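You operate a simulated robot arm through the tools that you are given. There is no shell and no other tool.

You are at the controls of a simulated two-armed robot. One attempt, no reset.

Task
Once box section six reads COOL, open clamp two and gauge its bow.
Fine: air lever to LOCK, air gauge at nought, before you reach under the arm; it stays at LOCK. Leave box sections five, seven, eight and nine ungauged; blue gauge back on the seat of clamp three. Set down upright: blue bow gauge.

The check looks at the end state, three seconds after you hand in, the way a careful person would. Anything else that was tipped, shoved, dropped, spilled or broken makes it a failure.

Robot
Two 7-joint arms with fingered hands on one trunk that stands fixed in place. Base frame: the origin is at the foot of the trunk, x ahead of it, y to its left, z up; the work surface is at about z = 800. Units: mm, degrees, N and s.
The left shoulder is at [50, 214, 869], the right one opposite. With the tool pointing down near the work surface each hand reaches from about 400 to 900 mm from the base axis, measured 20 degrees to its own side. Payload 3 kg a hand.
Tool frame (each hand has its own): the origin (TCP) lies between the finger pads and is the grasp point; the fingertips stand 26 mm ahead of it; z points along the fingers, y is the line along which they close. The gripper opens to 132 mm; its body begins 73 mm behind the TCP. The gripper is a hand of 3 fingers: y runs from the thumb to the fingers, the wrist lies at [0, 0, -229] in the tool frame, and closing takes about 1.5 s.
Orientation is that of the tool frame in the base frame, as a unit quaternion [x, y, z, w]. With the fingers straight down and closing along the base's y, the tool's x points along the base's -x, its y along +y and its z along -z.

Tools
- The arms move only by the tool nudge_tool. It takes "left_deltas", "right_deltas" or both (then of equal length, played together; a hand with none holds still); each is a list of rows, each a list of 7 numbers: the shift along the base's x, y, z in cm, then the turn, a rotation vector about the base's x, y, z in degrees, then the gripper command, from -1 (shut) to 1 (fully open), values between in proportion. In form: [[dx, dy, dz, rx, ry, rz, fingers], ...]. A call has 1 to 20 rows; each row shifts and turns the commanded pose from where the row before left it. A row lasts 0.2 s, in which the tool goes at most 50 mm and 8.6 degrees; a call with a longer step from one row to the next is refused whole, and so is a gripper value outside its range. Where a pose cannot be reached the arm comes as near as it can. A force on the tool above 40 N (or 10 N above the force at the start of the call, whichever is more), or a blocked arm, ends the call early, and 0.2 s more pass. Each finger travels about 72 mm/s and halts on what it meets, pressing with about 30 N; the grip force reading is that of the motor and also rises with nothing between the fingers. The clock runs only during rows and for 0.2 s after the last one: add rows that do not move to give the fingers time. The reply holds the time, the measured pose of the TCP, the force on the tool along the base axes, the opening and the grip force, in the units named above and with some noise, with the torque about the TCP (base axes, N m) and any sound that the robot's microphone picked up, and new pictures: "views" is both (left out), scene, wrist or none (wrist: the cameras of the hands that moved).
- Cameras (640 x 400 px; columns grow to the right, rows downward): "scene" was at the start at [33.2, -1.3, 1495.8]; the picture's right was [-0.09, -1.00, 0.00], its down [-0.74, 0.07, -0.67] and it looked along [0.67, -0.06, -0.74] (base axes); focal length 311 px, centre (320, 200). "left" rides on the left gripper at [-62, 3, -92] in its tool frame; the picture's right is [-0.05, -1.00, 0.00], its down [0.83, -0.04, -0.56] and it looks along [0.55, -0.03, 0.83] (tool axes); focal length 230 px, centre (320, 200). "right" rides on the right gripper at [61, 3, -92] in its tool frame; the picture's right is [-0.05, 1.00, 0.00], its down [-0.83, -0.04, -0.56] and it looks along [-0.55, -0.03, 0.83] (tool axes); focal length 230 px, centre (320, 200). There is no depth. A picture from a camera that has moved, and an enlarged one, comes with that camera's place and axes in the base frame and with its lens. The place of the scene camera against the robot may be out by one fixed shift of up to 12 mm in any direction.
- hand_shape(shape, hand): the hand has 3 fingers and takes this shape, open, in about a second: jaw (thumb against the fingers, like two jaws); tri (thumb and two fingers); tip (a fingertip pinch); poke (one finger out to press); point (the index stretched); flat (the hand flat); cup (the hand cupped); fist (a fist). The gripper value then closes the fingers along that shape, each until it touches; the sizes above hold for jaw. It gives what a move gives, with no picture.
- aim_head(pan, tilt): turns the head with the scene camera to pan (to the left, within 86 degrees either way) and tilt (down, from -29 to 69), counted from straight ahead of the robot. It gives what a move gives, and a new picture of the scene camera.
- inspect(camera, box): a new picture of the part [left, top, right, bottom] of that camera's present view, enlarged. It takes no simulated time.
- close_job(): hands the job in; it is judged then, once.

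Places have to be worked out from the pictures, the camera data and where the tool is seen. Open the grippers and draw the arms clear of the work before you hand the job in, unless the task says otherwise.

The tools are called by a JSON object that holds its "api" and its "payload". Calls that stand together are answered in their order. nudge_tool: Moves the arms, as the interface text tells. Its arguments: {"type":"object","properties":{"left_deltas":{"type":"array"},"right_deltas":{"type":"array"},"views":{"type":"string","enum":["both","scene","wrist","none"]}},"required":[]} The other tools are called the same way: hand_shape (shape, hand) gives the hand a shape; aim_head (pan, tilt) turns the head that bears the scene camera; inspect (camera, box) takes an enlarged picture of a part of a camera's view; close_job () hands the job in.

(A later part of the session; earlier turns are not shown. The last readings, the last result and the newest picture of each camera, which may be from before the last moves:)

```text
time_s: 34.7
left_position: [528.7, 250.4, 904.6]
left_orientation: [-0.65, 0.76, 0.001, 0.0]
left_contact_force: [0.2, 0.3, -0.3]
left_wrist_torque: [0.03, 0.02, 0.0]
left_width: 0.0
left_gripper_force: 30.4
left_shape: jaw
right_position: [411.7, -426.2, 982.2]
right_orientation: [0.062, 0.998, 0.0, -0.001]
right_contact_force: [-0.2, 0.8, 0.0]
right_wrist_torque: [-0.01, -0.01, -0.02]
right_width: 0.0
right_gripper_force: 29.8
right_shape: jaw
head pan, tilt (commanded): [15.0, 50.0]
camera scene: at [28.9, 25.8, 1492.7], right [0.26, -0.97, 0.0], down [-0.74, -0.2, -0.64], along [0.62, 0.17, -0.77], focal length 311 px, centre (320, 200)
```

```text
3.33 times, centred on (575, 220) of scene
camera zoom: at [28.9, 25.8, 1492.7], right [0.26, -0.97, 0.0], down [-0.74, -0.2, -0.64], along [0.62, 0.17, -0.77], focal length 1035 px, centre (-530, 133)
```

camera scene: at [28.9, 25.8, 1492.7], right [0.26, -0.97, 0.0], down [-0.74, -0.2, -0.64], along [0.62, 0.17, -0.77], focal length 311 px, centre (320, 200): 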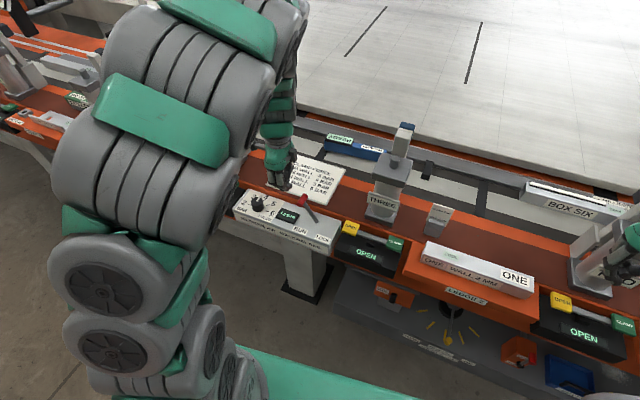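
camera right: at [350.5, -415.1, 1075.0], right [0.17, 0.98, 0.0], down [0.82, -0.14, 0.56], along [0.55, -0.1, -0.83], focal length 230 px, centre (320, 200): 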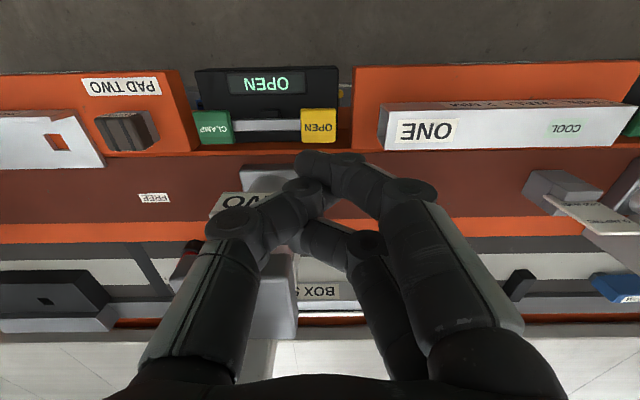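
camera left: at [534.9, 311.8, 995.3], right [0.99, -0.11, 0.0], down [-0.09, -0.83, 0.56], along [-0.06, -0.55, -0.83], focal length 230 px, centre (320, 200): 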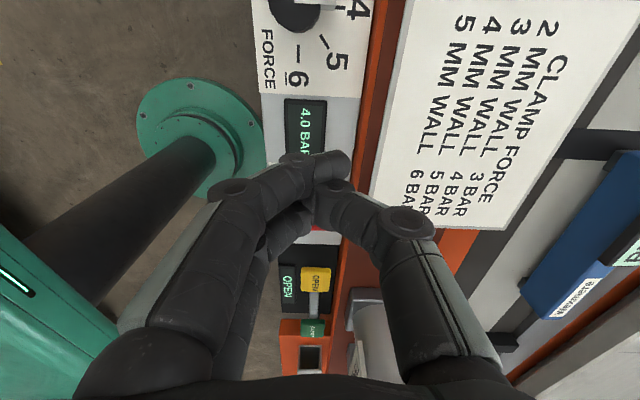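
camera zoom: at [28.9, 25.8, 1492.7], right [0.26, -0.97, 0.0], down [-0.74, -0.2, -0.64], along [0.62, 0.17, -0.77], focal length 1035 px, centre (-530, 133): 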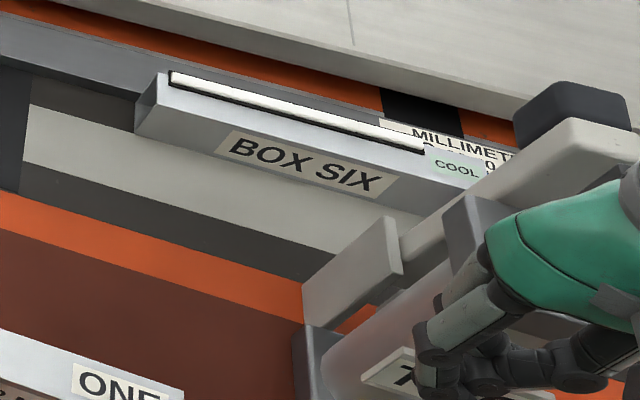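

The fingertips are just left of the red knob, which leans toward RUN. I lower 37 mm and sweep the lever along the bench toward LOCK.

{"api": "nudge_tool", "payload": {"left_deltas": [[0, 0, -2, 0, 0, 0, -1], [0, 0, -1.7, 0, 0, 0, -1], [-0.2, -1.5, 0, 0, 0, 0, -1], [-0.2, -1.5, 0, 0, 0, 0, -1], [-0.2, -1.5, 0, 0, 0, 0, -1], [-0.2, -1.5, 0, 0, 0, 0, -1], [-0.2, -1.5, 0, 0, 0, 0, -1], [0, 0, 0, 0, 0, 0, -1]], "views": "both"}}

{"api": "inspect", "payload": {"camera": "scene", "box": [220, 130, 360, 260]}}

```text
time_s: 36.5
left_position: [518.4, 175.9, 867.5]
left_orientation: [-0.65, 0.76, 0.0, 0.0]
left_contact_force: [-0.4, 0.2, -0.1]
left_wrist_torque: [-0.03, -0.05, -0.03]
left_width: 0.1
left_gripper_force: 30.0
left_shape: jaw
right_position: [411.1, -427.5, 983.1]
right_orientation: [0.061, 0.998, 0.0, 0.0]
right_contact_force: [-0.5, -0.6, 0.0]
right_wrist_torque: [0.02, 0.02, 0.03]
right_width: 0.0
right_gripper_force: 29.9
right_shape: jaw
head pan, tilt (commanded): [15.0, 50.0]
camera scene: at [28.9, 25.8, 1492.7], right [0.26, -0.97, 0.0], down [-0.74, -0.2, -0.64], along [0.62, 0.17, -0.77], focal length 311 px, centre (320, 200)
camera left: at [525.1, 237.1, 957.7], right [0.99, -0.11, 0.0], down [-0.09, -0.83, 0.56], along [-0.06, -0.55, -0.83], focal length 230 px, centre (320, 200)
```

scene: 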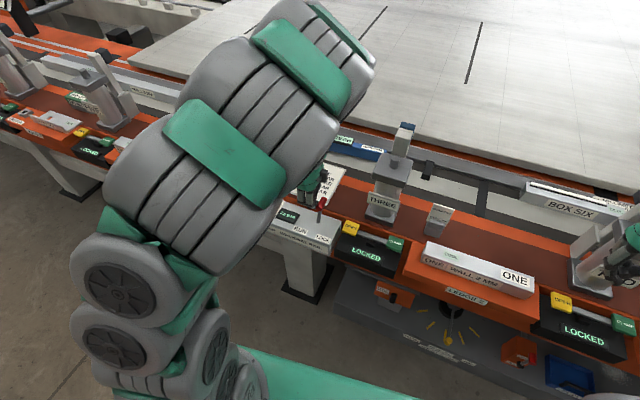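
left: 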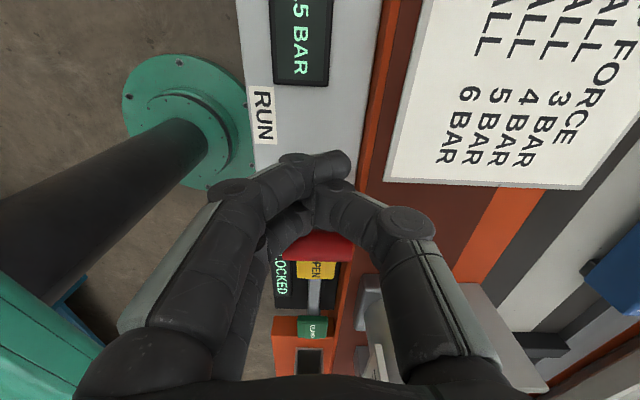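

```text
3.08 times, centred on (290, 195) of scene
camera zoom: at [28.9, 25.8, 1492.7], right [0.26, -0.97, 0.0], down [-0.74, -0.2, -0.64], along [0.62, 0.17, -0.77], focal length 956 px, centre (412, 215)
```

zoom: 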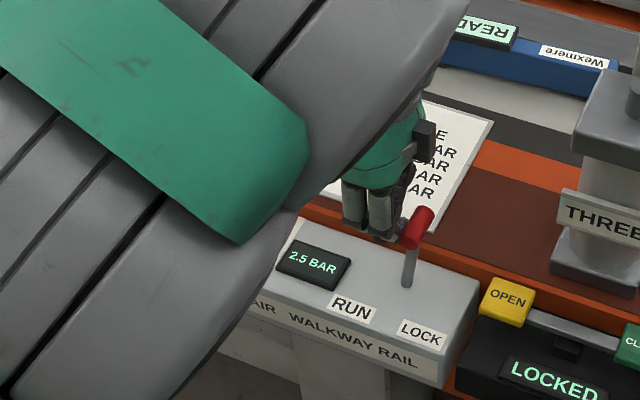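

The clamps now read LOCKED and the gauge is falling (2.5 bar), but the lever is only near upright. I push it on to the LOCK end.

{"api": "nudge_tool", "payload": {"left_deltas": [[-0.2, -1.2, 0, 0, 0, 0, -1], [-0.2, -1.2, 0, 0, 0, 0, -1], [-0.1, -0.8, 0, 0, 0, 0, -1], [-0.1, -0.6, 0, 0, 0, 0, -1], [0, 0, 0, 0, 0, 0, -1]], "views": "both"}}

{"api": "inspect", "payload": {"camera": "scene", "box": [220, 130, 360, 260]}}

```text
time_s: 37.7
left_position: [512.3, 138.6, 867.0]
left_orientation: [-0.649, 0.761, 0.001, 0.002]
left_contact_force: [3.0, 11.5, 1.4]
left_wrist_torque: [0.16, -0.01, 0.03]
left_width: 0.0
left_gripper_force: 29.9
left_shape: jaw
right_position: [412.3, -427.1, 981.5]
right_orientation: [0.061, 0.998, 0.001, 0.0]
right_contact_force: [0.8, -0.4, -0.1]
right_wrist_torque: [0.01, -0.01, 0.05]
right_width: 0.0
right_gripper_force: 29.9
right_shape: jaw
head pan, tilt (commanded): [15.0, 50.0]
camera scene: at [28.9, 26.0, 1492.7], right [0.26, -0.97, 0.0], down [-0.74, -0.2, -0.64], along [0.62, 0.17, -0.77], focal length 311 px, centre (320, 200)
camera left: at [519.2, 200.1, 958.1], right [0.99, -0.1, 0.0], down [-0.09, -0.83, 0.55], along [-0.06, -0.55, -0.83], focal length 230 px, centre (320, 200)
```

scene: 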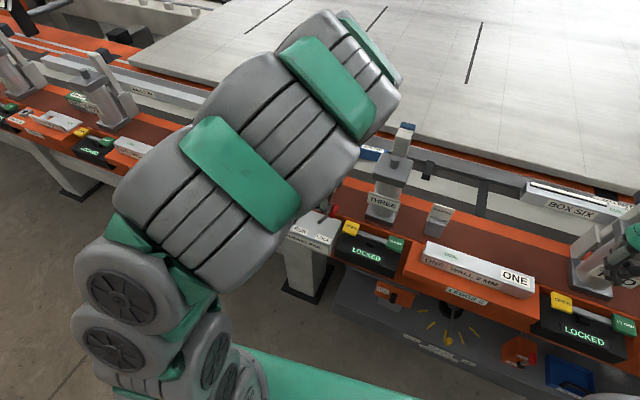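
left: 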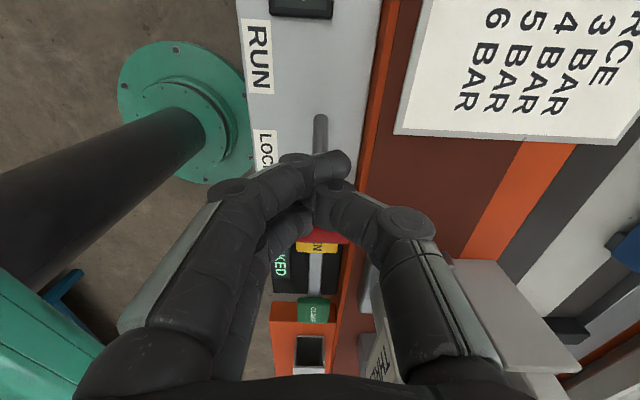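

```text
3.08 times, centred on (290, 195) of scene
camera zoom: at [28.9, 26.0, 1492.7], right [0.26, -0.97, 0.0], down [-0.74, -0.2, -0.64], along [0.62, 0.17, -0.77], focal length 956 px, centre (412, 215)
```

zoom: 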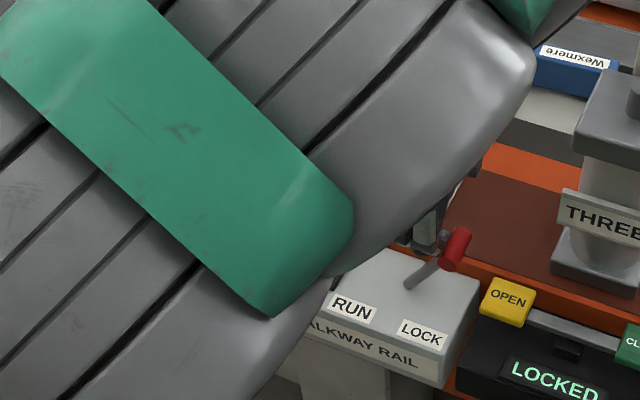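

The lever has met its end stop at LOCK. I back the left hand off and lift it toward a hover over the blue gauge, then check the lever and the pressure.

{"api": "nudge_tool", "payload": {"left_deltas": [[0, 1, 0, 0, 0, 0, -1], [0, 1, 1.5, 0, 0, 0, -1], [0, 0.5, 3, 0, 0, 0, -1], [0, 0.5, 3, 0, 0, 0, -1], [0, 0, 3, 0, 0, 0, -1], [3.95, -0.8, 0, 0, 0, 0.53, -0.6], [3.95, -0.8, 0, 0, 0, 0.53, -0.3], [3.95, -0.8, 0, 0, 0, 0.53, -0.15], [3.95, -0.8, 0, 0, 0, 0.53, -0.15], [3.95, -0.8, -0.2, 0, 0, 0.53, -0.15], [3.95, -0.8, -0.2, 0, 0, 0.53, -0.15], [3.95, -0.8, -0.2, 0, 0, 0.53, -0.15], [0, 0, 0, 0, 0, 0, -0.15]], "views": "both"}}

{"api": "inspect", "payload": {"camera": "scene", "box": [200, 130, 400, 280]}}

{"api": "inspect", "payload": {"camera": "left", "box": [200, 100, 440, 300]}}

```text
time_s: 40.5
left_position: [661.5, 138.8, 972.0]
left_orientation: [-0.662, 0.749, 0.0, 0.0]
left_contact_force: [-0.2, 1.2, 0.1]
left_wrist_torque: [0.01, -0.01, -0.01]
left_width: 55.7
left_gripper_force: 0.0
left_shape: jaw
left hand out of reach, approached as far as the arm can: row 9, 10, 11, 12
right_position: [412.3, -426.6, 982.0]
right_orientation: [0.061, 0.998, 0.0, -0.001]
right_contact_force: [-0.4, 0.5, -0.1]
right_wrist_torque: [-0.02, 0.02, -0.04]
right_width: 0.1
right_gripper_force: 29.7
right_shape: jaw
head pan, tilt (commanded): [15.0, 50.0]
camera scene: at [28.9, 25.8, 1492.7], right [0.26, -0.97, 0.0], down [-0.74, -0.2, -0.64], along [0.62, 0.17, -0.77], focal length 311 px, centre (320, 200)
camera left: at [665.6, 200.5, 1063.3], right [1.0, -0.07, 0.0], down [-0.06, -0.83, 0.56], along [-0.04, -0.55, -0.83], focal length 230 px, centre (320, 200)
```

scene: 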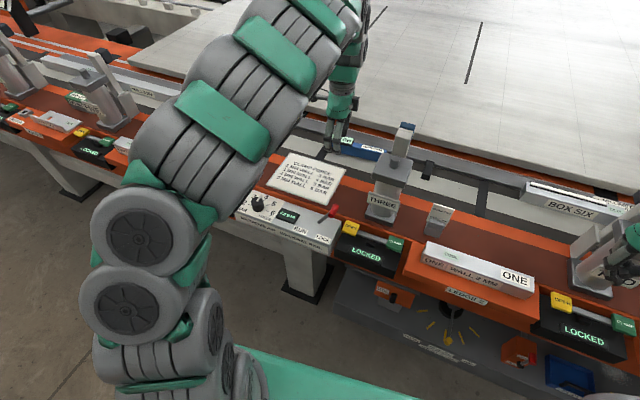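
left: 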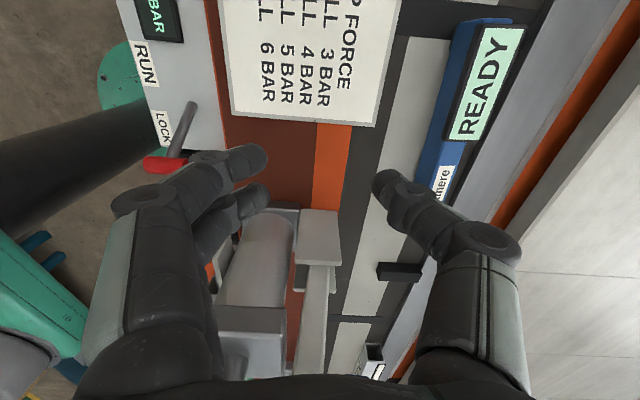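

```text
2.67 times, centred on (300, 205) of scene
camera zoom: at [28.9, 25.8, 1492.7], right [0.26, -0.97, 0.0], down [-0.74, -0.2, -0.64], along [0.62, 0.17, -0.77], focal length 828 px, centre (373, 187)
```

zoom: 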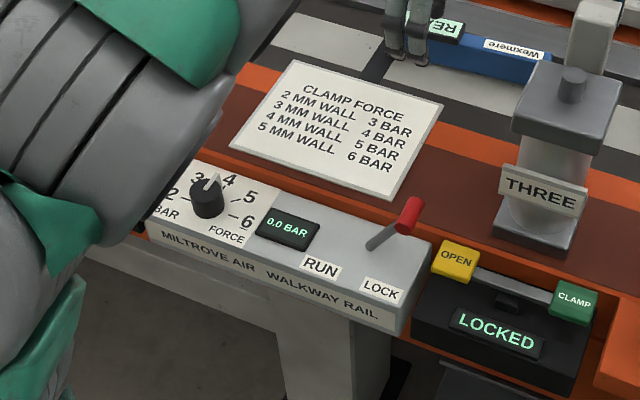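

```text
2.00 times, centred on (320, 200) of left
camera zoom: at [665.6, 200.5, 1063.3], right [1.0, -0.07, 0.0], down [-0.06, -0.83, 0.56], along [-0.04, -0.55, -0.83], focal length 460 px, centre (320, 200)
```

zoom: 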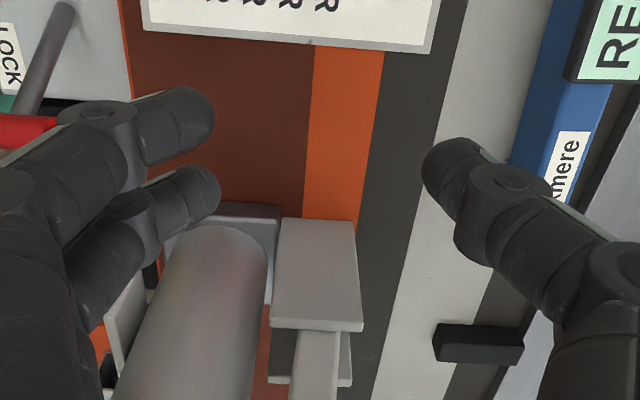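

The air gauge reads 0.0 BAR with the lever at LOCK. The left arm hit a joint limit at this yaw, so I back off upward and turn that hand around to the other closing direction.

{"api": "nudge_tool", "payload": {"left_deltas": [[-1.7, 0.9, 0.8, 0, 0, -8.2, -0.15], [-1.7, 0.9, 0.8, 0, 0, -8.2, -0.15], [-1.7, 0.9, 0.8, 0, 0, -8.2, -0.15], [-1.7, 0.9, 0.8, 0, 0, -8.2, -0.15], [-1.7, 0.9, 0.8, 0, 0, -8.2, -0.15], [-1.7, 0.9, 0.8, 0, 0, -8.2, -0.15], [-1.7, 0.9, 0.8, 0, 0, -8.2, -0.15], [-1.7, 0.9, 0.8, 0, 0, -8.2, -0.15], [-1.7, 0.9, 0.8, 0, 0, -8.2, -0.15], [-1.7, 0.9, 0.8, 0, 0, -8.2, -0.15], [0, 0, 0, 0, 0, -8.2, -0.15], [0, 0, 0, 0, 0, 0, -0.15]], "views": "scene"}}

```text
time_s: 43.1
left_position: [489.8, 228.8, 1051.8]
left_orientation: [0.05, 0.999, -0.001, 0.001]
left_contact_force: [-0.4, 1.0, 1.2]
left_wrist_torque: [-0.03, -0.01, 0.0]
left_width: 55.4
left_gripper_force: 0.0
left_shape: jaw
right_position: [412.0, -426.8, 981.8]
right_orientation: [0.061, 0.998, 0.0, 0.0]
right_contact_force: [0.0, 0.5, -0.7]
right_wrist_torque: [0.01, -0.01, 0.02]
right_width: 0.0
right_gripper_force: 30.0
right_shape: jaw
head pan, tilt (commanded): [15.0, 50.0]
camera scene: at [28.9, 25.8, 1492.7], right [0.26, -0.97, 0.0], down [-0.74, -0.2, -0.64], along [0.62, 0.17, -0.77], focal length 311 px, centre (320, 200)
```

scene: 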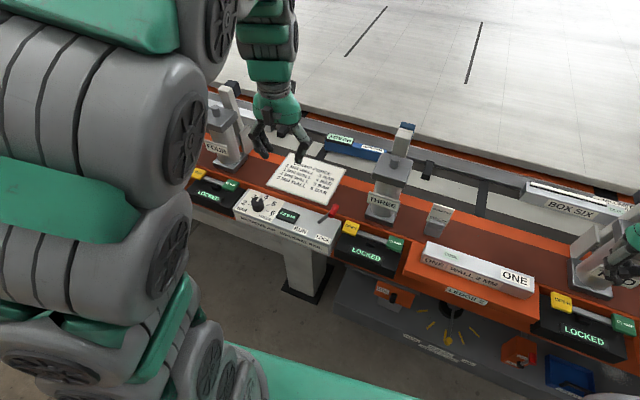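

The left arm is free again. I continue the turn so the fingers will close across the gauge the other way round, and move toward a hover over it.

{"api": "nudge_tool", "payload": {"left_deltas": [[1.5, -0.4, 0, 0, 0, -8.15, -0.15], [2.2, -0.8, 0, 0, 0, -8.15, -0.15], [2.4, -0.9, -0.6, 0, 0, -8.15, -0.15], [2.4, -0.9, -0.7, 0, 0, -8.15, -0.15], [2.4, -0.9, -0.7, 0, 0, -8.15, -0.15], [2.4, -0.9, -0.7, 0, 0, -8.15, -0.15], [2.4, -0.9, -0.7, 0, 0, -8.15, -0.15], [2.4, -0.9, -0.7, 0, 0, -8.15, -0.15], [2.4, -0.9, -0.7, 0, 0, -8.15, -0.15], [2.4, -0.9, -0.7, 0, 0, -8.15, -0.15], [2.4, -0.9, -0.7, 0, 0, -8.1, -0.15], [0, 0, 0, 0, 0, 0, -0.15]], "views": "both"}}

{"api": "inspect", "payload": {"camera": "left", "box": [200, 60, 440, 260]}}

```text
time_s: 45.7
left_position: [743.2, 136.0, 990.6]
left_orientation: [0.738, 0.674, 0.0, 0.0]
left_contact_force: [1.0, 0.8, 0.8]
left_wrist_torque: [-0.01, -0.01, 0.0]
left_width: 55.6
left_gripper_force: 0.1
left_shape: jaw
right_position: [412.4, -426.7, 981.2]
right_orientation: [0.061, 0.998, 0.0, 0.0]
right_contact_force: [0.7, -0.3, -0.1]
right_wrist_torque: [0.0, 0.0, 0.02]
right_width: 0.1
right_gripper_force: 30.5
right_shape: jaw
head pan, tilt (commanded): [15.0, 50.0]
camera scene: at [28.9, 25.8, 1492.7], right [0.26, -0.97, 0.0], down [-0.74, -0.2, -0.64], along [0.62, 0.17, -0.77], focal length 311 px, centre (320, 200)
camera left: at [740.9, 73.4, 1080.9], right [-1.0, 0.04, 0.0], down [0.03, 0.83, 0.56], along [0.02, 0.55, -0.83], focal length 230 px, centre (320, 200)
```

scene: 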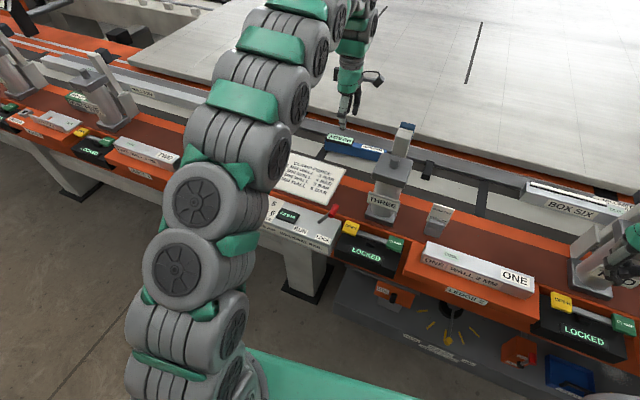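
left: 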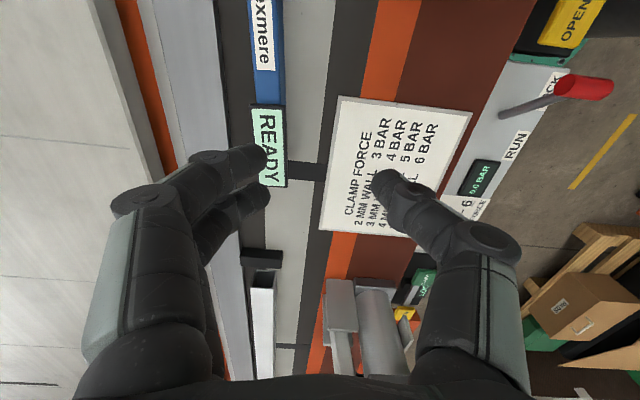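

```text
2.00 times, centred on (320, 160) of left
camera zoom: at [740.9, 73.4, 1080.9], right [-1.0, 0.04, 0.0], down [0.03, 0.83, 0.56], along [0.02, 0.55, -0.83], focal length 460 px, centre (320, 280)
```

zoom: 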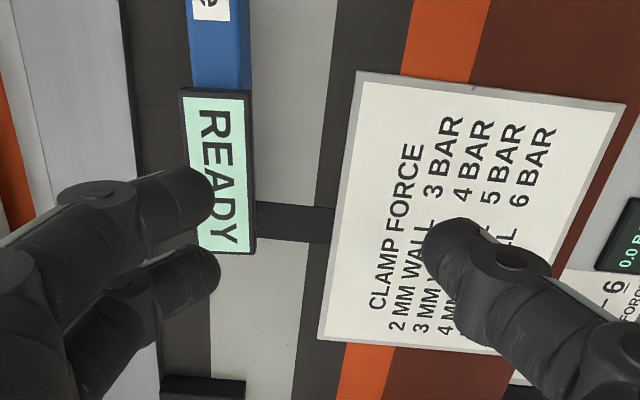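

The gauge is where I judged, with the display between yb 237 and 327. I move over the blue body just beside the display and come down to z 900 for a check.

{"api": "nudge_tool", "payload": {"left_deltas": [[1.5, -1.8, -1, 0, 0, 0, -0.15], [1.5, -1.8, -1, 0, 0, 0, -0.15], [1.5, -1.8, -1, 0, 0, 0, -0.15], [0, 0, -2, 0, 0, 0, -0.15], [0, 0, -2, 0, 0, 0, -0.15], [0, 0, -2, 0, 0, 0, -0.15], [0, 0, 0, 0, 0, 0, -0.15]], "views": "both"}}

{"api": "inspect", "payload": {"camera": "left", "box": [200, 60, 440, 260]}}

{"api": "inspect", "payload": {"camera": "scene", "box": [310, 80, 440, 200]}}

```text
time_s: 47.3
left_position: [788.9, 81.3, 900.7]
left_orientation: [0.738, 0.675, 0.001, 0.001]
left_contact_force: [-0.4, -0.2, 0.1]
left_wrist_torque: [0.03, -0.01, -0.02]
left_width: 55.5
left_gripper_force: 0.1
left_shape: jaw
right_position: [411.4, -427.2, 982.4]
right_orientation: [0.061, 0.998, 0.0, 0.0]
right_contact_force: [1.0, -0.6, -0.2]
right_wrist_torque: [0.01, 0.01, 0.02]
right_width: 0.2
right_gripper_force: 29.7
right_shape: jaw
head pan, tilt (commanded): [15.0, 50.0]
camera scene: at [28.9, 25.8, 1492.7], right [0.26, -0.97, 0.0], down [-0.74, -0.2, -0.64], along [0.62, 0.17, -0.77], focal length 311 px, centre (320, 200)
camera left: at [786.0, 19.1, 991.1], right [-1.0, 0.04, 0.0], down [0.03, 0.83, 0.56], along [0.02, 0.55, -0.83], focal length 230 px, centre (320, 200)
```

scene: 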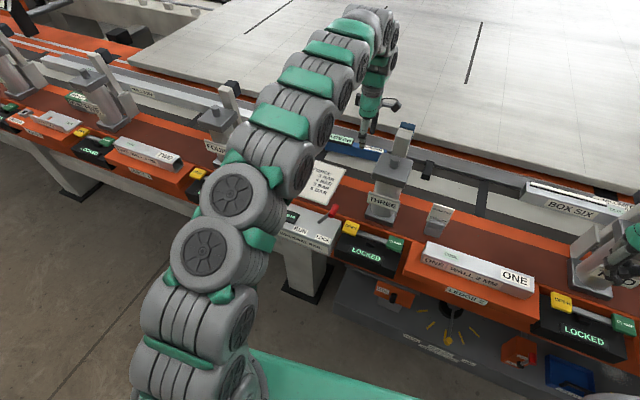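
left: 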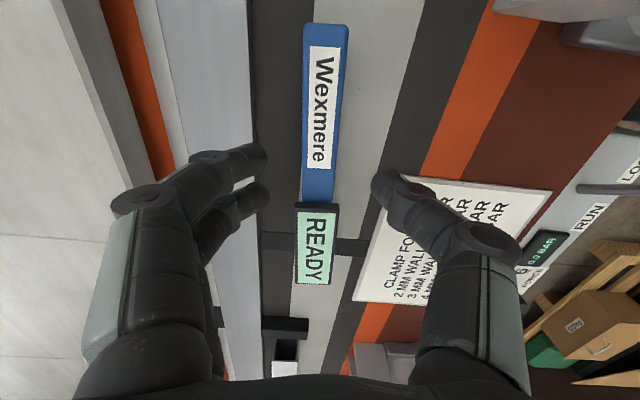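

```text
2.00 times, centred on (320, 160) of left
camera zoom: at [786.0, 19.1, 991.1], right [-1.0, 0.04, 0.0], down [0.03, 0.83, 0.56], along [0.02, 0.55, -0.83], focal length 460 px, centre (320, 280)
```

zoom: 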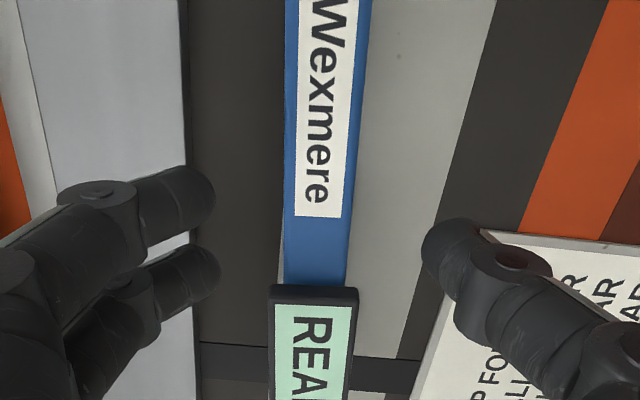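

```text
3.33 times, centred on (375, 140) of scene
camera zoom: at [28.9, 25.8, 1492.7], right [0.26, -0.97, 0.0], down [-0.74, -0.2, -0.64], along [0.62, 0.17, -0.77], focal length 1035 px, centre (137, 400)
```

zoom: 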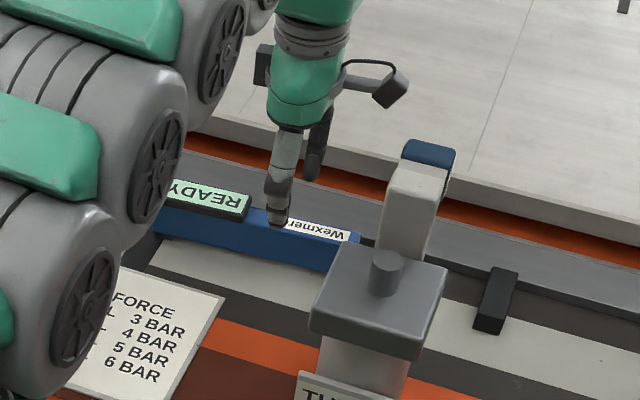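

Fingers straddle the blue body well and are clear of the display and the fence. I lower to z about 834 and close gently.

{"api": "nudge_tool", "payload": {"left_deltas": [[-0.1, 0, -2, 0, 0, 0, -0.15], [0, 0, -2, 0, 0, 0, -0.15], [0, 0, -1.6, 0, 0, 0, -0.15], [0, 0, -1, 0, 0, 0, -0.15], [0, 0, 0, 0, 0, 0, -0.15]], "views": "wrist"}}

{"api": "inspect", "payload": {"camera": "scene", "box": [310, 80, 440, 200]}}

```text
time_s: 48.5
left_position: [787.1, 81.1, 834.9]
left_orientation: [0.738, 0.675, 0.0, 0.0]
left_contact_force: [0.1, -0.5, 1.1]
left_wrist_torque: [-0.04, -0.01, 0.0]
left_width: 55.8
left_gripper_force: 0.0
left_shape: jaw
right_position: [412.5, -426.5, 981.4]
right_orientation: [0.062, 0.998, 0.0, 0.0]
right_contact_force: [0.6, 0.0, -0.6]
right_wrist_torque: [-0.01, -0.01, 0.04]
right_width: 0.0
right_gripper_force: 30.2
right_shape: jaw
head pan, tilt (commanded): [15.0, 50.0]
camera left: at [784.8, 19.4, 925.2], right [-1.0, 0.04, 0.0], down [0.03, 0.83, 0.56], along [0.02, 0.55, -0.83], focal length 230 px, centre (320, 200)
```

left: 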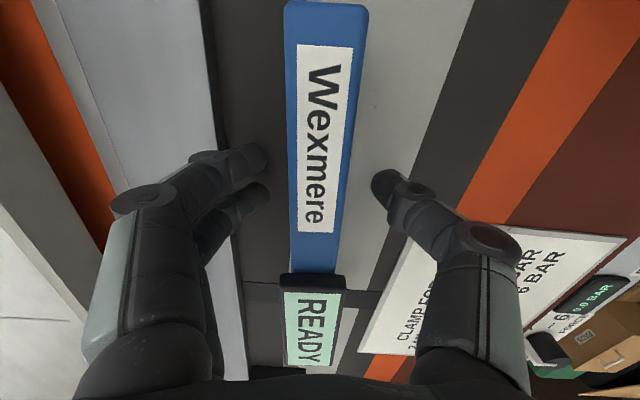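

```text
3.33 times, centred on (375, 140) of scene
camera zoom: at [28.9, 25.8, 1492.7], right [0.26, -0.97, 0.0], down [-0.74, -0.2, -0.64], along [0.62, 0.17, -0.77], focal length 1035 px, centre (137, 400)
```

zoom: 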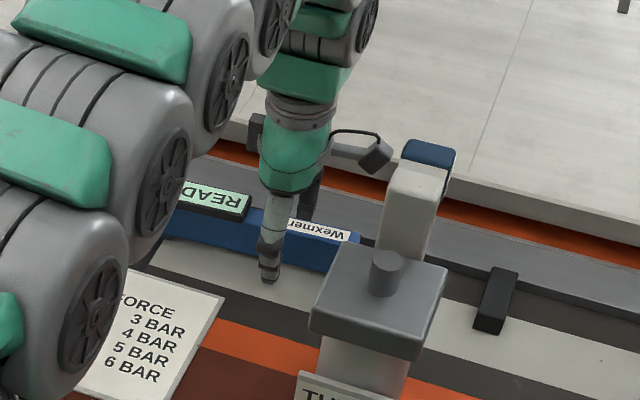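

The fingertips are near the seat on both sides of the body without contact. I close on the gauge.

{"api": "nudge_tool", "payload": {"left_deltas": [[0, 0, 0, 0, 0, 0, -1], [0, 0, 0, 0, 0, 0, -1], [0, 0, 0, 0, 0, 0, -1], [0, 0, 0, 0, 0, 0, -1], [0, 0, 0, 0, 0, 0, -1]], "views": "wrist"}}

{"api": "inspect", "payload": {"camera": "scene", "box": [310, 80, 440, 200]}}

```text
time_s: 49.7
left_position: [786.5, 80.5, 834.5]
left_orientation: [0.738, 0.675, 0.0, 0.0]
left_contact_force: [0.3, 0.0, 0.5]
left_wrist_torque: [-0.03, 0.03, -0.02]
left_width: 18.1
left_gripper_force: 30.3
left_shape: jaw
right_position: [412.1, -426.9, 981.3]
right_orientation: [0.06, 0.998, 0.0, 0.0]
right_contact_force: [0.2, -0.4, -0.1]
right_wrist_torque: [-0.04, 0.04, 0.0]
right_width: 0.0
right_gripper_force: 30.0
right_shape: jaw
head pan, tilt (commanded): [15.0, 50.0]
camera left: at [784.7, 19.5, 925.0], right [-1.0, 0.04, 0.0], down [0.03, 0.83, 0.56], along [0.02, 0.55, -0.83], focal length 230 px, centre (320, 200)
```

left: 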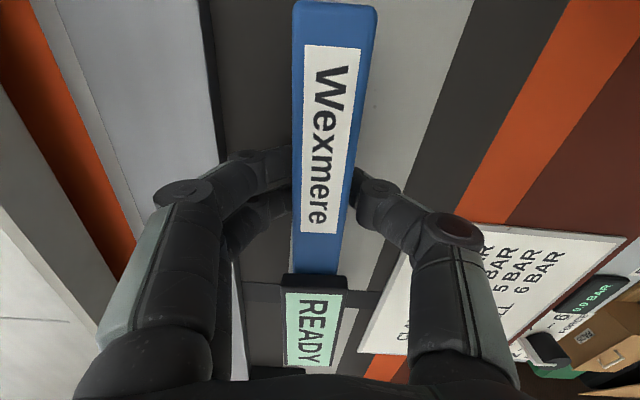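

```text
3.33 times, centred on (375, 140) of scene
camera zoom: at [28.9, 25.8, 1492.7], right [0.26, -0.97, 0.0], down [-0.74, -0.2, -0.64], along [0.62, 0.17, -0.77], focal length 1035 px, centre (137, 400)
```

zoom: 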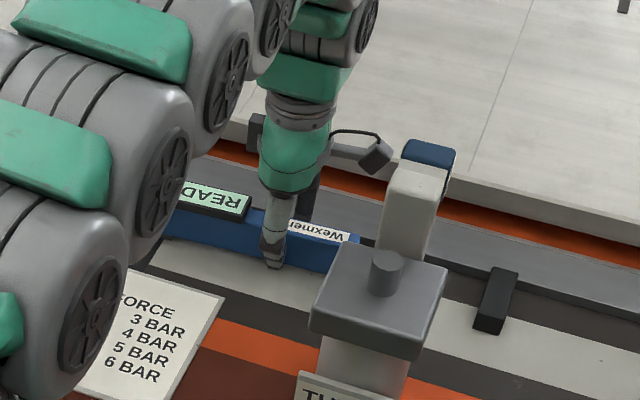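

The grip is firm at 18 mm. I lift it slowly about 60 mm and check that the gauge stays level.

{"api": "nudge_tool", "payload": {"left_deltas": [[0, 0, 0.5, 0, 0, 0, -1], [0, 0, 1, 0, 0, 0, -1], [0, 0, 1.5, 0, 0, 0, -1], [0, 0, 1.5, 0, 0, 0, -1], [0, 0, 1.5, 0, 0, 0, -1], [0, 0, 0, 0, 0, 0, -1]], "views": "both"}}

{"api": "inspect", "payload": {"camera": "scene", "box": [310, 80, 440, 200]}}

```text
time_s: 51.1
left_position: [786.6, 80.4, 895.0]
left_orientation: [0.737, 0.676, 0.0, 0.0]
left_contact_force: [0.4, 0.4, -1.8]
left_wrist_torque: [-0.08, 0.01, -0.04]
left_width: 18.2
left_gripper_force: 30.5
left_shape: jaw
right_position: [411.7, -426.4, 981.5]
right_orientation: [0.061, 0.998, 0.001, 0.001]
right_contact_force: [-0.2, -0.6, 0.1]
right_wrist_torque: [-0.01, -0.03, -0.01]
right_width: 0.0
right_gripper_force: 29.8
right_shape: jaw
head pan, tilt (commanded): [15.0, 50.0]
camera scene: at [28.9, 25.8, 1492.7], right [0.26, -0.97, 0.0], down [-0.74, -0.2, -0.64], along [0.62, 0.17, -0.77], focal length 311 px, centre (320, 200)
camera left: at [785.0, 19.3, 984.9], right [-1.0, 0.04, 0.0], down [0.03, 0.83, 0.56], along [0.02, 0.55, -0.83], focal length 230 px, centre (320, 200)
```

scene: 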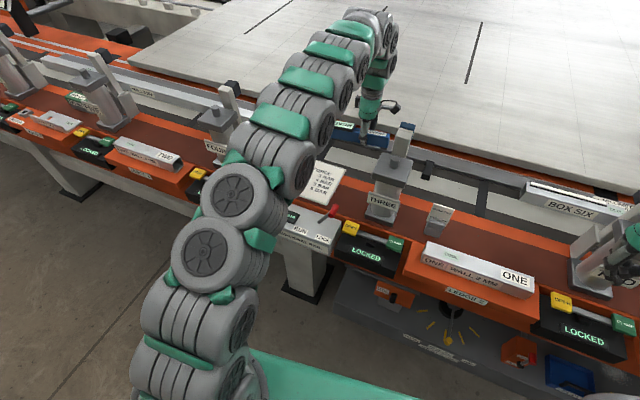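
left: 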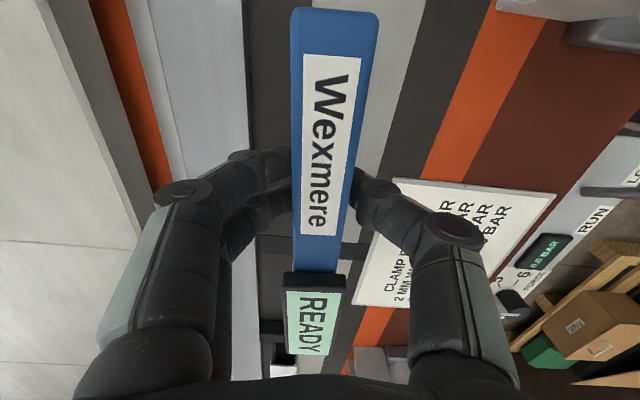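

```text
3.33 times, centred on (375, 140) of scene
camera zoom: at [28.9, 25.8, 1492.7], right [0.26, -0.97, 0.0], down [-0.74, -0.2, -0.64], along [0.62, 0.17, -0.77], focal length 1035 px, centre (137, 400)
```

zoom: 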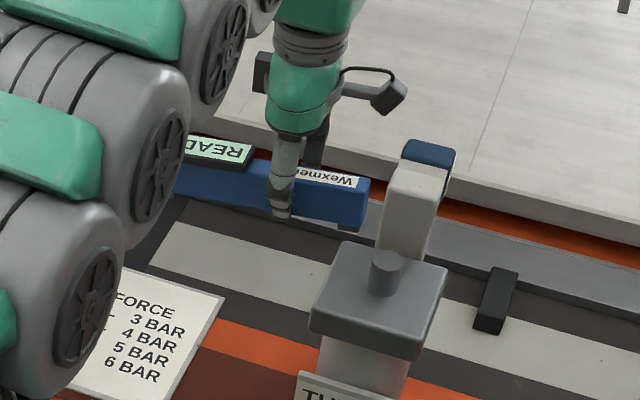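

The gauge is up, though it may have settled a few millimetres in the fingers. I wait a second and compare to see whether it's slipping.

{"api": "nudge_tool", "payload": {"left_deltas": [[0, 0, 0, 0, 0, 0, -1], [0, 0, 0, 0, 0, 0, -1], [0, 0, 0, 0, 0, 0, -1], [0, 0, 0, 0, 0, 0, -1], [0, 0, 0, 0, 0, 0, -1]], "views": "wrist"}}

{"api": "inspect", "payload": {"camera": "left", "box": [240, 0, 440, 130]}}

```text
time_s: 52.3
left_position: [788.2, 81.6, 894.3]
left_orientation: [0.738, 0.675, 0.0, -0.001]
left_contact_force: [0.6, 0.1, -2.8]
left_wrist_torque: [-0.13, 0.03, 0.01]
left_width: 18.4
left_gripper_force: 30.2
left_shape: jaw
right_position: [412.0, -426.8, 981.3]
right_orientation: [0.061, 0.998, 0.0, -0.001]
right_contact_force: [0.1, -0.3, 0.0]
right_wrist_torque: [-0.01, -0.01, 0.0]
right_width: 0.0
right_gripper_force: 29.6
right_shape: jaw
head pan, tilt (commanded): [15.0, 50.0]
camera left: at [785.0, 19.4, 984.9], right [-1.0, 0.04, 0.0], down [0.03, 0.83, 0.56], along [0.02, 0.55, -0.83], focal length 230 px, centre (320, 200)
```

left: 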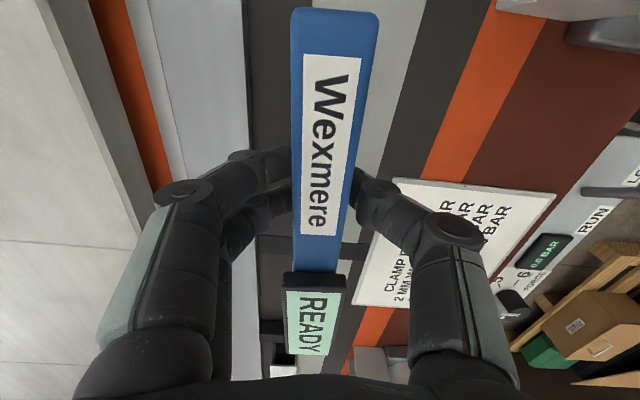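

```text
3.08 times, centred on (340, 65) of left
camera zoom: at [785.0, 19.4, 984.9], right [-1.0, 0.04, 0.0], down [0.03, 0.83, 0.56], along [0.02, 0.55, -0.83], focal length 708 px, centre (258, 615)
```

zoom: 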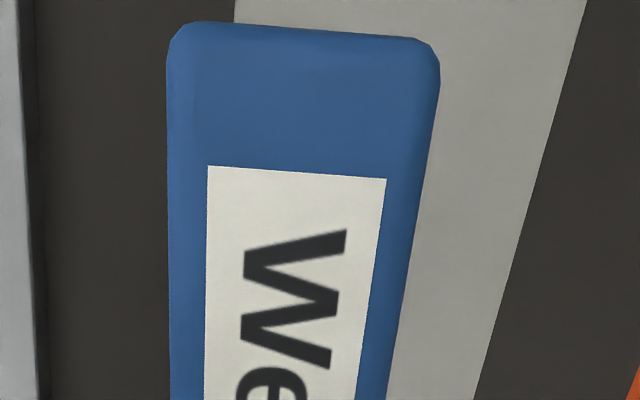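

The grip is stable. I now carry the gauge: first left and up away from arm three, then back toward the robot at a safe height, squaring it with the bench.

{"api": "nudge_tool", "payload": {"left_deltas": [[-0.6, 2, 2, 0, 0, -0.45, -1], [-0.6, 2, 2.2, 0, 0, -0.45, -1], [-0.6, 2, 2.2, 0, 0, -0.45, -1], [-3.4, 0.6, 2.6, 0, 0, -0.45, -1], [-3.4, 0.6, 2.6, 0, 0, -0.45, -1], [-3.4, 0.6, 2.6, 0, 0, -0.45, -1], [-3.4, 0.6, 2.6, 0, 0, -0.45, -1], [-3.4, 0.6, 2.6, 0, 0, -0.45, -1], [-1, 0, 1.5, 0, 0, 0, -1], [0, 0, 0, 0, 0, 0, -1]], "views": "both"}}

```text
time_s: 54.5
left_position: [590.6, 170.5, 1103.0]
left_orientation: [0.759, 0.651, 0.0, 0.0]
left_contact_force: [0.3, -0.7, -3.4]
left_wrist_torque: [-0.11, 0.02, -0.03]
left_width: 18.3
left_gripper_force: 30.3
left_shape: jaw
right_position: [411.4, -427.8, 982.8]
right_orientation: [0.061, 0.998, 0.0, -0.001]
right_contact_force: [-0.6, -0.1, 0.6]
right_wrist_torque: [-0.02, 0.0, 0.0]
right_width: 0.0
right_gripper_force: 30.2
right_shape: jaw
head pan, tilt (commanded): [15.0, 50.0]
camera scene: at [28.9, 25.8, 1492.7], right [0.26, -0.97, 0.0], down [-0.74, -0.2, -0.64], along [0.62, 0.17, -0.77], focal length 311 px, centre (320, 200)
camera left: at [583.4, 109.0, 1193.9], right [-0.99, 0.1, 0.0], down [0.08, 0.83, 0.56], along [0.06, 0.55, -0.83], focal length 230 px, centre (320, 200)
```

scene: 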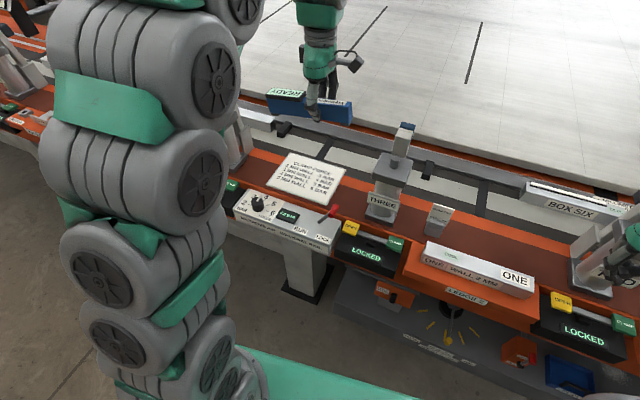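
left: 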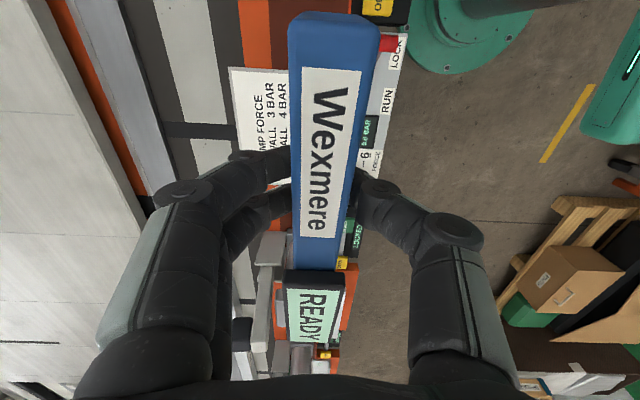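

The gauge has pitched a little in the fingers with its display end lower, because its weight sits under the display. I carry it onward very slowly over clamp three and will take it by the display next time.

{"api": "nudge_tool", "payload": {"left_deltas": [[0, -0.4, 0, 0, 0, 0, -1], [0, -0.8, 0, 0, 0, 0, -1], [0, -1.2, 0, 0, 0, 0, -1], [0, -1.4, 0, 0, 0, 0, -1], [0, -1.4, 0, 0, 0, 0, -1], [0, -1.4, 0, 0, 0, 0, -1], [0, -1.4, 0, 0, 0, 0, -1], [0, -1.4, 0, 0, 0, 0, -1], [0, -1.4, 0, 0, 0, 0, -1], [0, -1.4, 0, 0, 0, 0, -1], [0, -1.4, 0, 0, 0, 0, -1], [0, -1.4, 0, 0, 0, 0, -1], [0, -1.4, 0, 0, 0, 0, -1], [0, -1.4, 0, 0, 0, 0, -1], [0, -1.4, 0, 0, 0, 0, -1], [0, -1.4, 0, 0, 0, 0, -1], [0, -1.2, 0, 0, 0, 0, -1], [0, -0.8, 0, 0, 0, 0, -1], [0, -0.4, 0, 0, 0, 0, -1], [0, 0, 0, 0, 0, 0, -1]], "views": "both"}}

```text
time_s: 58.7
left_position: [588.9, -57.9, 1103.6]
left_orientation: [0.759, 0.652, 0.0, 0.0]
left_contact_force: [0.4, -0.1, -2.4]
left_wrist_torque: [-0.08, 0.05, 0.01]
left_width: 18.1
left_gripper_force: 29.9
left_shape: jaw
right_position: [411.4, -428.0, 981.9]
right_orientation: [0.061, 0.998, 0.0, 0.0]
right_contact_force: [0.2, 0.1, -0.9]
right_wrist_torque: [0.0, -0.02, -0.04]
right_width: 0.1
right_gripper_force: 30.0
right_shape: jaw
head pan, tilt (commanded): [15.0, 50.0]
camera scene: at [28.9, 25.8, 1492.7], right [0.26, -0.97, 0.0], down [-0.74, -0.2, -0.64], along [0.62, 0.17, -0.77], focal length 311 px, centre (320, 200)
camera left: at [583.0, -120.3, 1193.9], right [-0.99, 0.1, 0.0], down [0.08, 0.83, 0.56], along [0.06, 0.55, -0.83], focal length 230 px, centre (320, 200)
```

scene: 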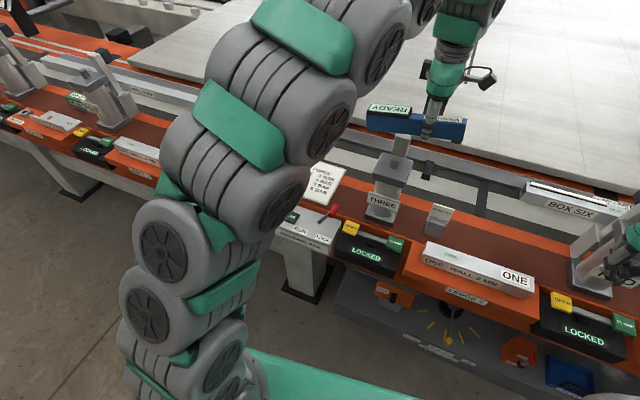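
left: 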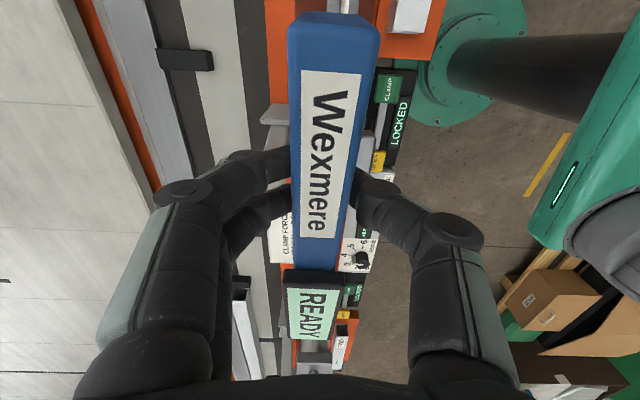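

The slow carry barely moved it. I continue right past arm three, then forward and down toward the free area between clamps three and two.

{"api": "nudge_tool", "payload": {"left_deltas": [[0, -0.5, 0, 0, 0, 0, -1], [0, -1, 0, 0, 0, 0, -1], [0, -1.4, 0, 0, 0, 0, -1], [0, -1.5, 0, 0, 0, 0, -1], [0, -1.5, 0, 0, 0, 0, -1], [0, -1.5, 0, 0, 0, 0, -1], [0, -1.5, 0, 0, 0, 0, -1], [0.1, -1.3, -0.3, 0, 0, 0, -1], [0.3, -1, -0.7, 0, 0, 0, -1], [0.4, -0.8, -1.1, 0, 0, 0, -1], [0.4, -0.7, -1.3, 0, 0, 0, -1], [0.4, -0.7, -1.3, 0, 0, 0, -1], [0.4, -0.7, -1.3, 0, 0, 0, -1], [0.4, -0.7, -1.3, 0, 0, 0, -1], [0.4, -0.7, -1.3, 0, 0, 0, -1], [0.4, -0.7, -1.3, 0, 0, 0, -1], [0.2, -0.5, -1, 0, 0, 0, -1], [0, -0.2, -0.6, 0, 0, 0, -1], [0, 0, 0, 0, 0, 0, -1]], "views": "both"}}

```text
time_s: 62.7
left_position: [624.0, -228.1, 989.5]
left_orientation: [0.758, 0.652, 0.0, 0.0]
left_contact_force: [-0.7, -0.3, -2.6]
left_wrist_torque: [-0.13, -0.03, 0.01]
left_width: 18.2
left_gripper_force: 29.7
left_shape: jaw
right_position: [412.0, -426.3, 981.1]
right_orientation: [0.061, 0.998, 0.0, 0.0]
right_contact_force: [0.2, -0.4, 0.1]
right_wrist_torque: [0.01, 0.01, 0.0]
right_width: 0.1
right_gripper_force: 29.7
right_shape: jaw
head pan, tilt (commanded): [15.0, 50.0]
camera scene: at [28.9, 25.8, 1492.7], right [0.26, -0.97, 0.0], down [-0.74, -0.2, -0.64], along [0.62, 0.17, -0.77], focal length 311 px, centre (320, 200)
camera left: at [617.6, -289.8, 1079.2], right [-0.99, 0.1, 0.0], down [0.08, 0.83, 0.56], along [0.06, 0.55, -0.83], focal length 230 px, centre (320, 200)
```

scene: 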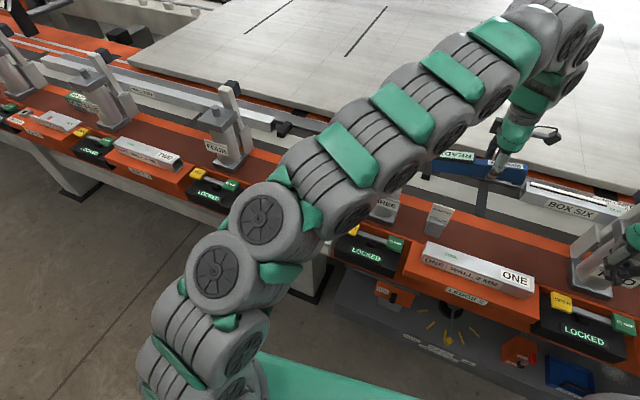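
left: 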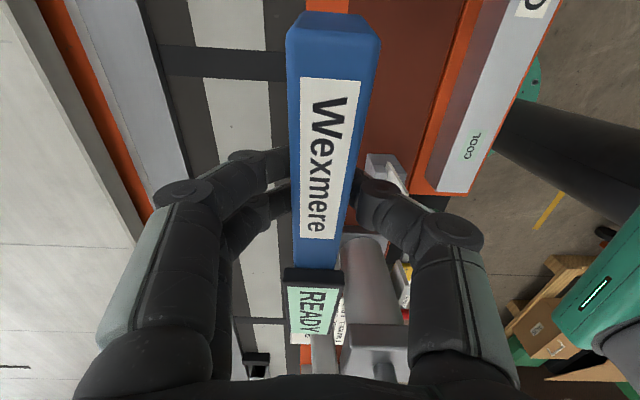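

The left arm's forearm would come close to column three if I lowered here. I shift the drop point nearer the robot, to about (565, -270), and move the right hand out of the way at the same time.

{"api": "nudge_tool", "payload": {"left_deltas": [[-0.4, -0.3, -0.2, 0, 0, 0, -1], [-0.8, -0.5, -0.4, 0, 0, 0, -1], [-1, -0.7, -0.5, 0, 0, 0, -1], [-1, -0.7, -0.5, 0, 0, 0, -1], [-1, -0.7, -0.5, 0, 0, 0, -1], [-1, -0.7, -0.5, 0, 0, 0, -1], [-0.5, -0.4, -0.3, 0, 0, 0, -1], [-0.2, -0.2, -0.1, 0, 0, 0, -1], [0, 0, 0, 0, 0, 0, -1]], "right_deltas": [[-0.2, -0.5, 0.8, 0, 0, 0, -1], [-0.5, -0.8, 1, 0, 0, 0, -1], [-0.5, -0.8, 1.2, 0, 0, 0, -1], [-0.5, -0.8, 1.2, 0, 0, 0, -1], [-0.5, -0.8, 1.2, 0, 0, 0, -1], [-0.5, -0.8, 1.2, 0, 0, 0, -1], [-0.5, -0.5, 1, 0, 0, 0, -1], [0, 0, 0, 0, 0, 0, -1], [0, 0, 0, 0, 0, 0, -1]], "views": "both"}}

{"api": "aim_head", "payload": {"pan": -15, "tilt": 50}}

```text
time_s: 64.7
left_position: [565.5, -269.9, 958.9]
left_orientation: [0.759, 0.652, 0.0, 0.001]
left_contact_force: [0.0, 0.3, -2.7]
left_wrist_torque: [-0.15, -0.01, -0.01]
left_width: 18.2
left_gripper_force: 29.8
left_shape: jaw
right_position: [380.6, -476.6, 1057.5]
right_orientation: [0.062, 0.998, 0.0, 0.0]
right_contact_force: [0.3, 0.8, -0.8]
right_wrist_torque: [-0.01, -0.01, -0.01]
right_width: 0.0
right_gripper_force: 30.0
right_shape: jaw
head pan, tilt (commanded): [15.0, 50.0]
camera scene: at [28.9, 25.8, 1492.7], right [0.26, -0.97, 0.0], down [-0.74, -0.2, -0.64], along [0.62, 0.17, -0.77], focal length 311 px, centre (320, 200)
camera right: at [318.6, -465.6, 1150.3], right [0.17, 0.98, 0.0], down [0.82, -0.14, 0.56], along [0.55, -0.1, -0.83], focal length 230 px, centre (320, 200)
camera left: at [558.7, -331.2, 1049.2], right [-0.99, 0.1, 0.0], down [0.08, 0.83, 0.56], along [0.06, 0.55, -0.83], focal length 230 px, centre (320, 200)
```

scene: 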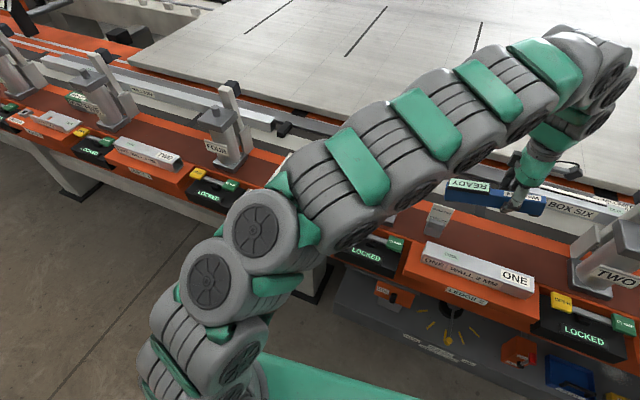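
right: 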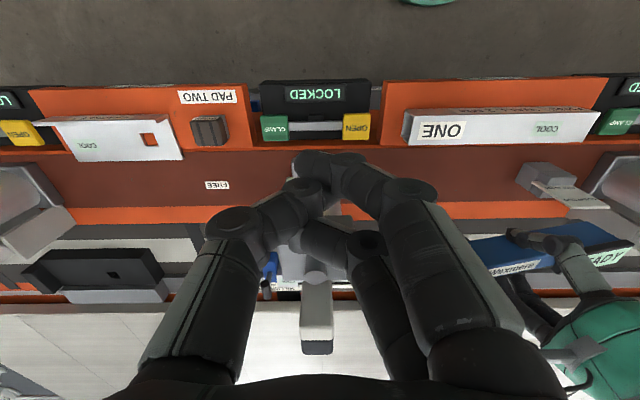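
left: 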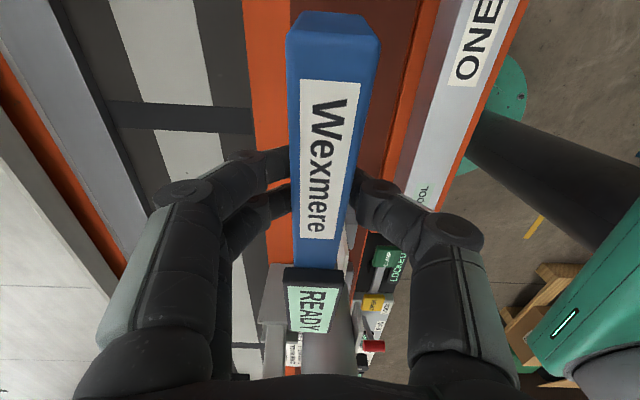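

```text
time_s: 65.6
left_position: [565.7, -270.3, 958.5]
left_orientation: [0.758, 0.652, 0.001, -0.001]
left_contact_force: [0.1, 0.6, -2.9]
left_wrist_torque: [-0.15, 0.04, -0.01]
left_width: 18.5
left_gripper_force: 30.1
left_shape: jaw
right_position: [380.3, -477.0, 1057.6]
right_orientation: [0.061, 0.998, 0.0, 0.0]
right_contact_force: [-0.4, 0.1, 0.5]
right_wrist_torque: [-0.01, -0.03, 0.01]
right_width: 0.0
right_gripper_force: 29.8
right_shape: jaw
head pan, tilt (commanded): [-15.0, 50.0]
camera scene: at [28.9, -14.0, 1492.7], right [-0.26, -0.97, 0.0], down [-0.74, 0.2, -0.64], along [0.62, -0.17, -0.77], focal length 311 px, centre (320, 200)
```

scene: 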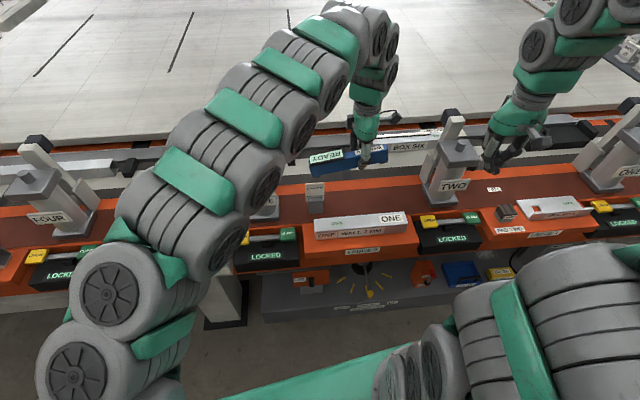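

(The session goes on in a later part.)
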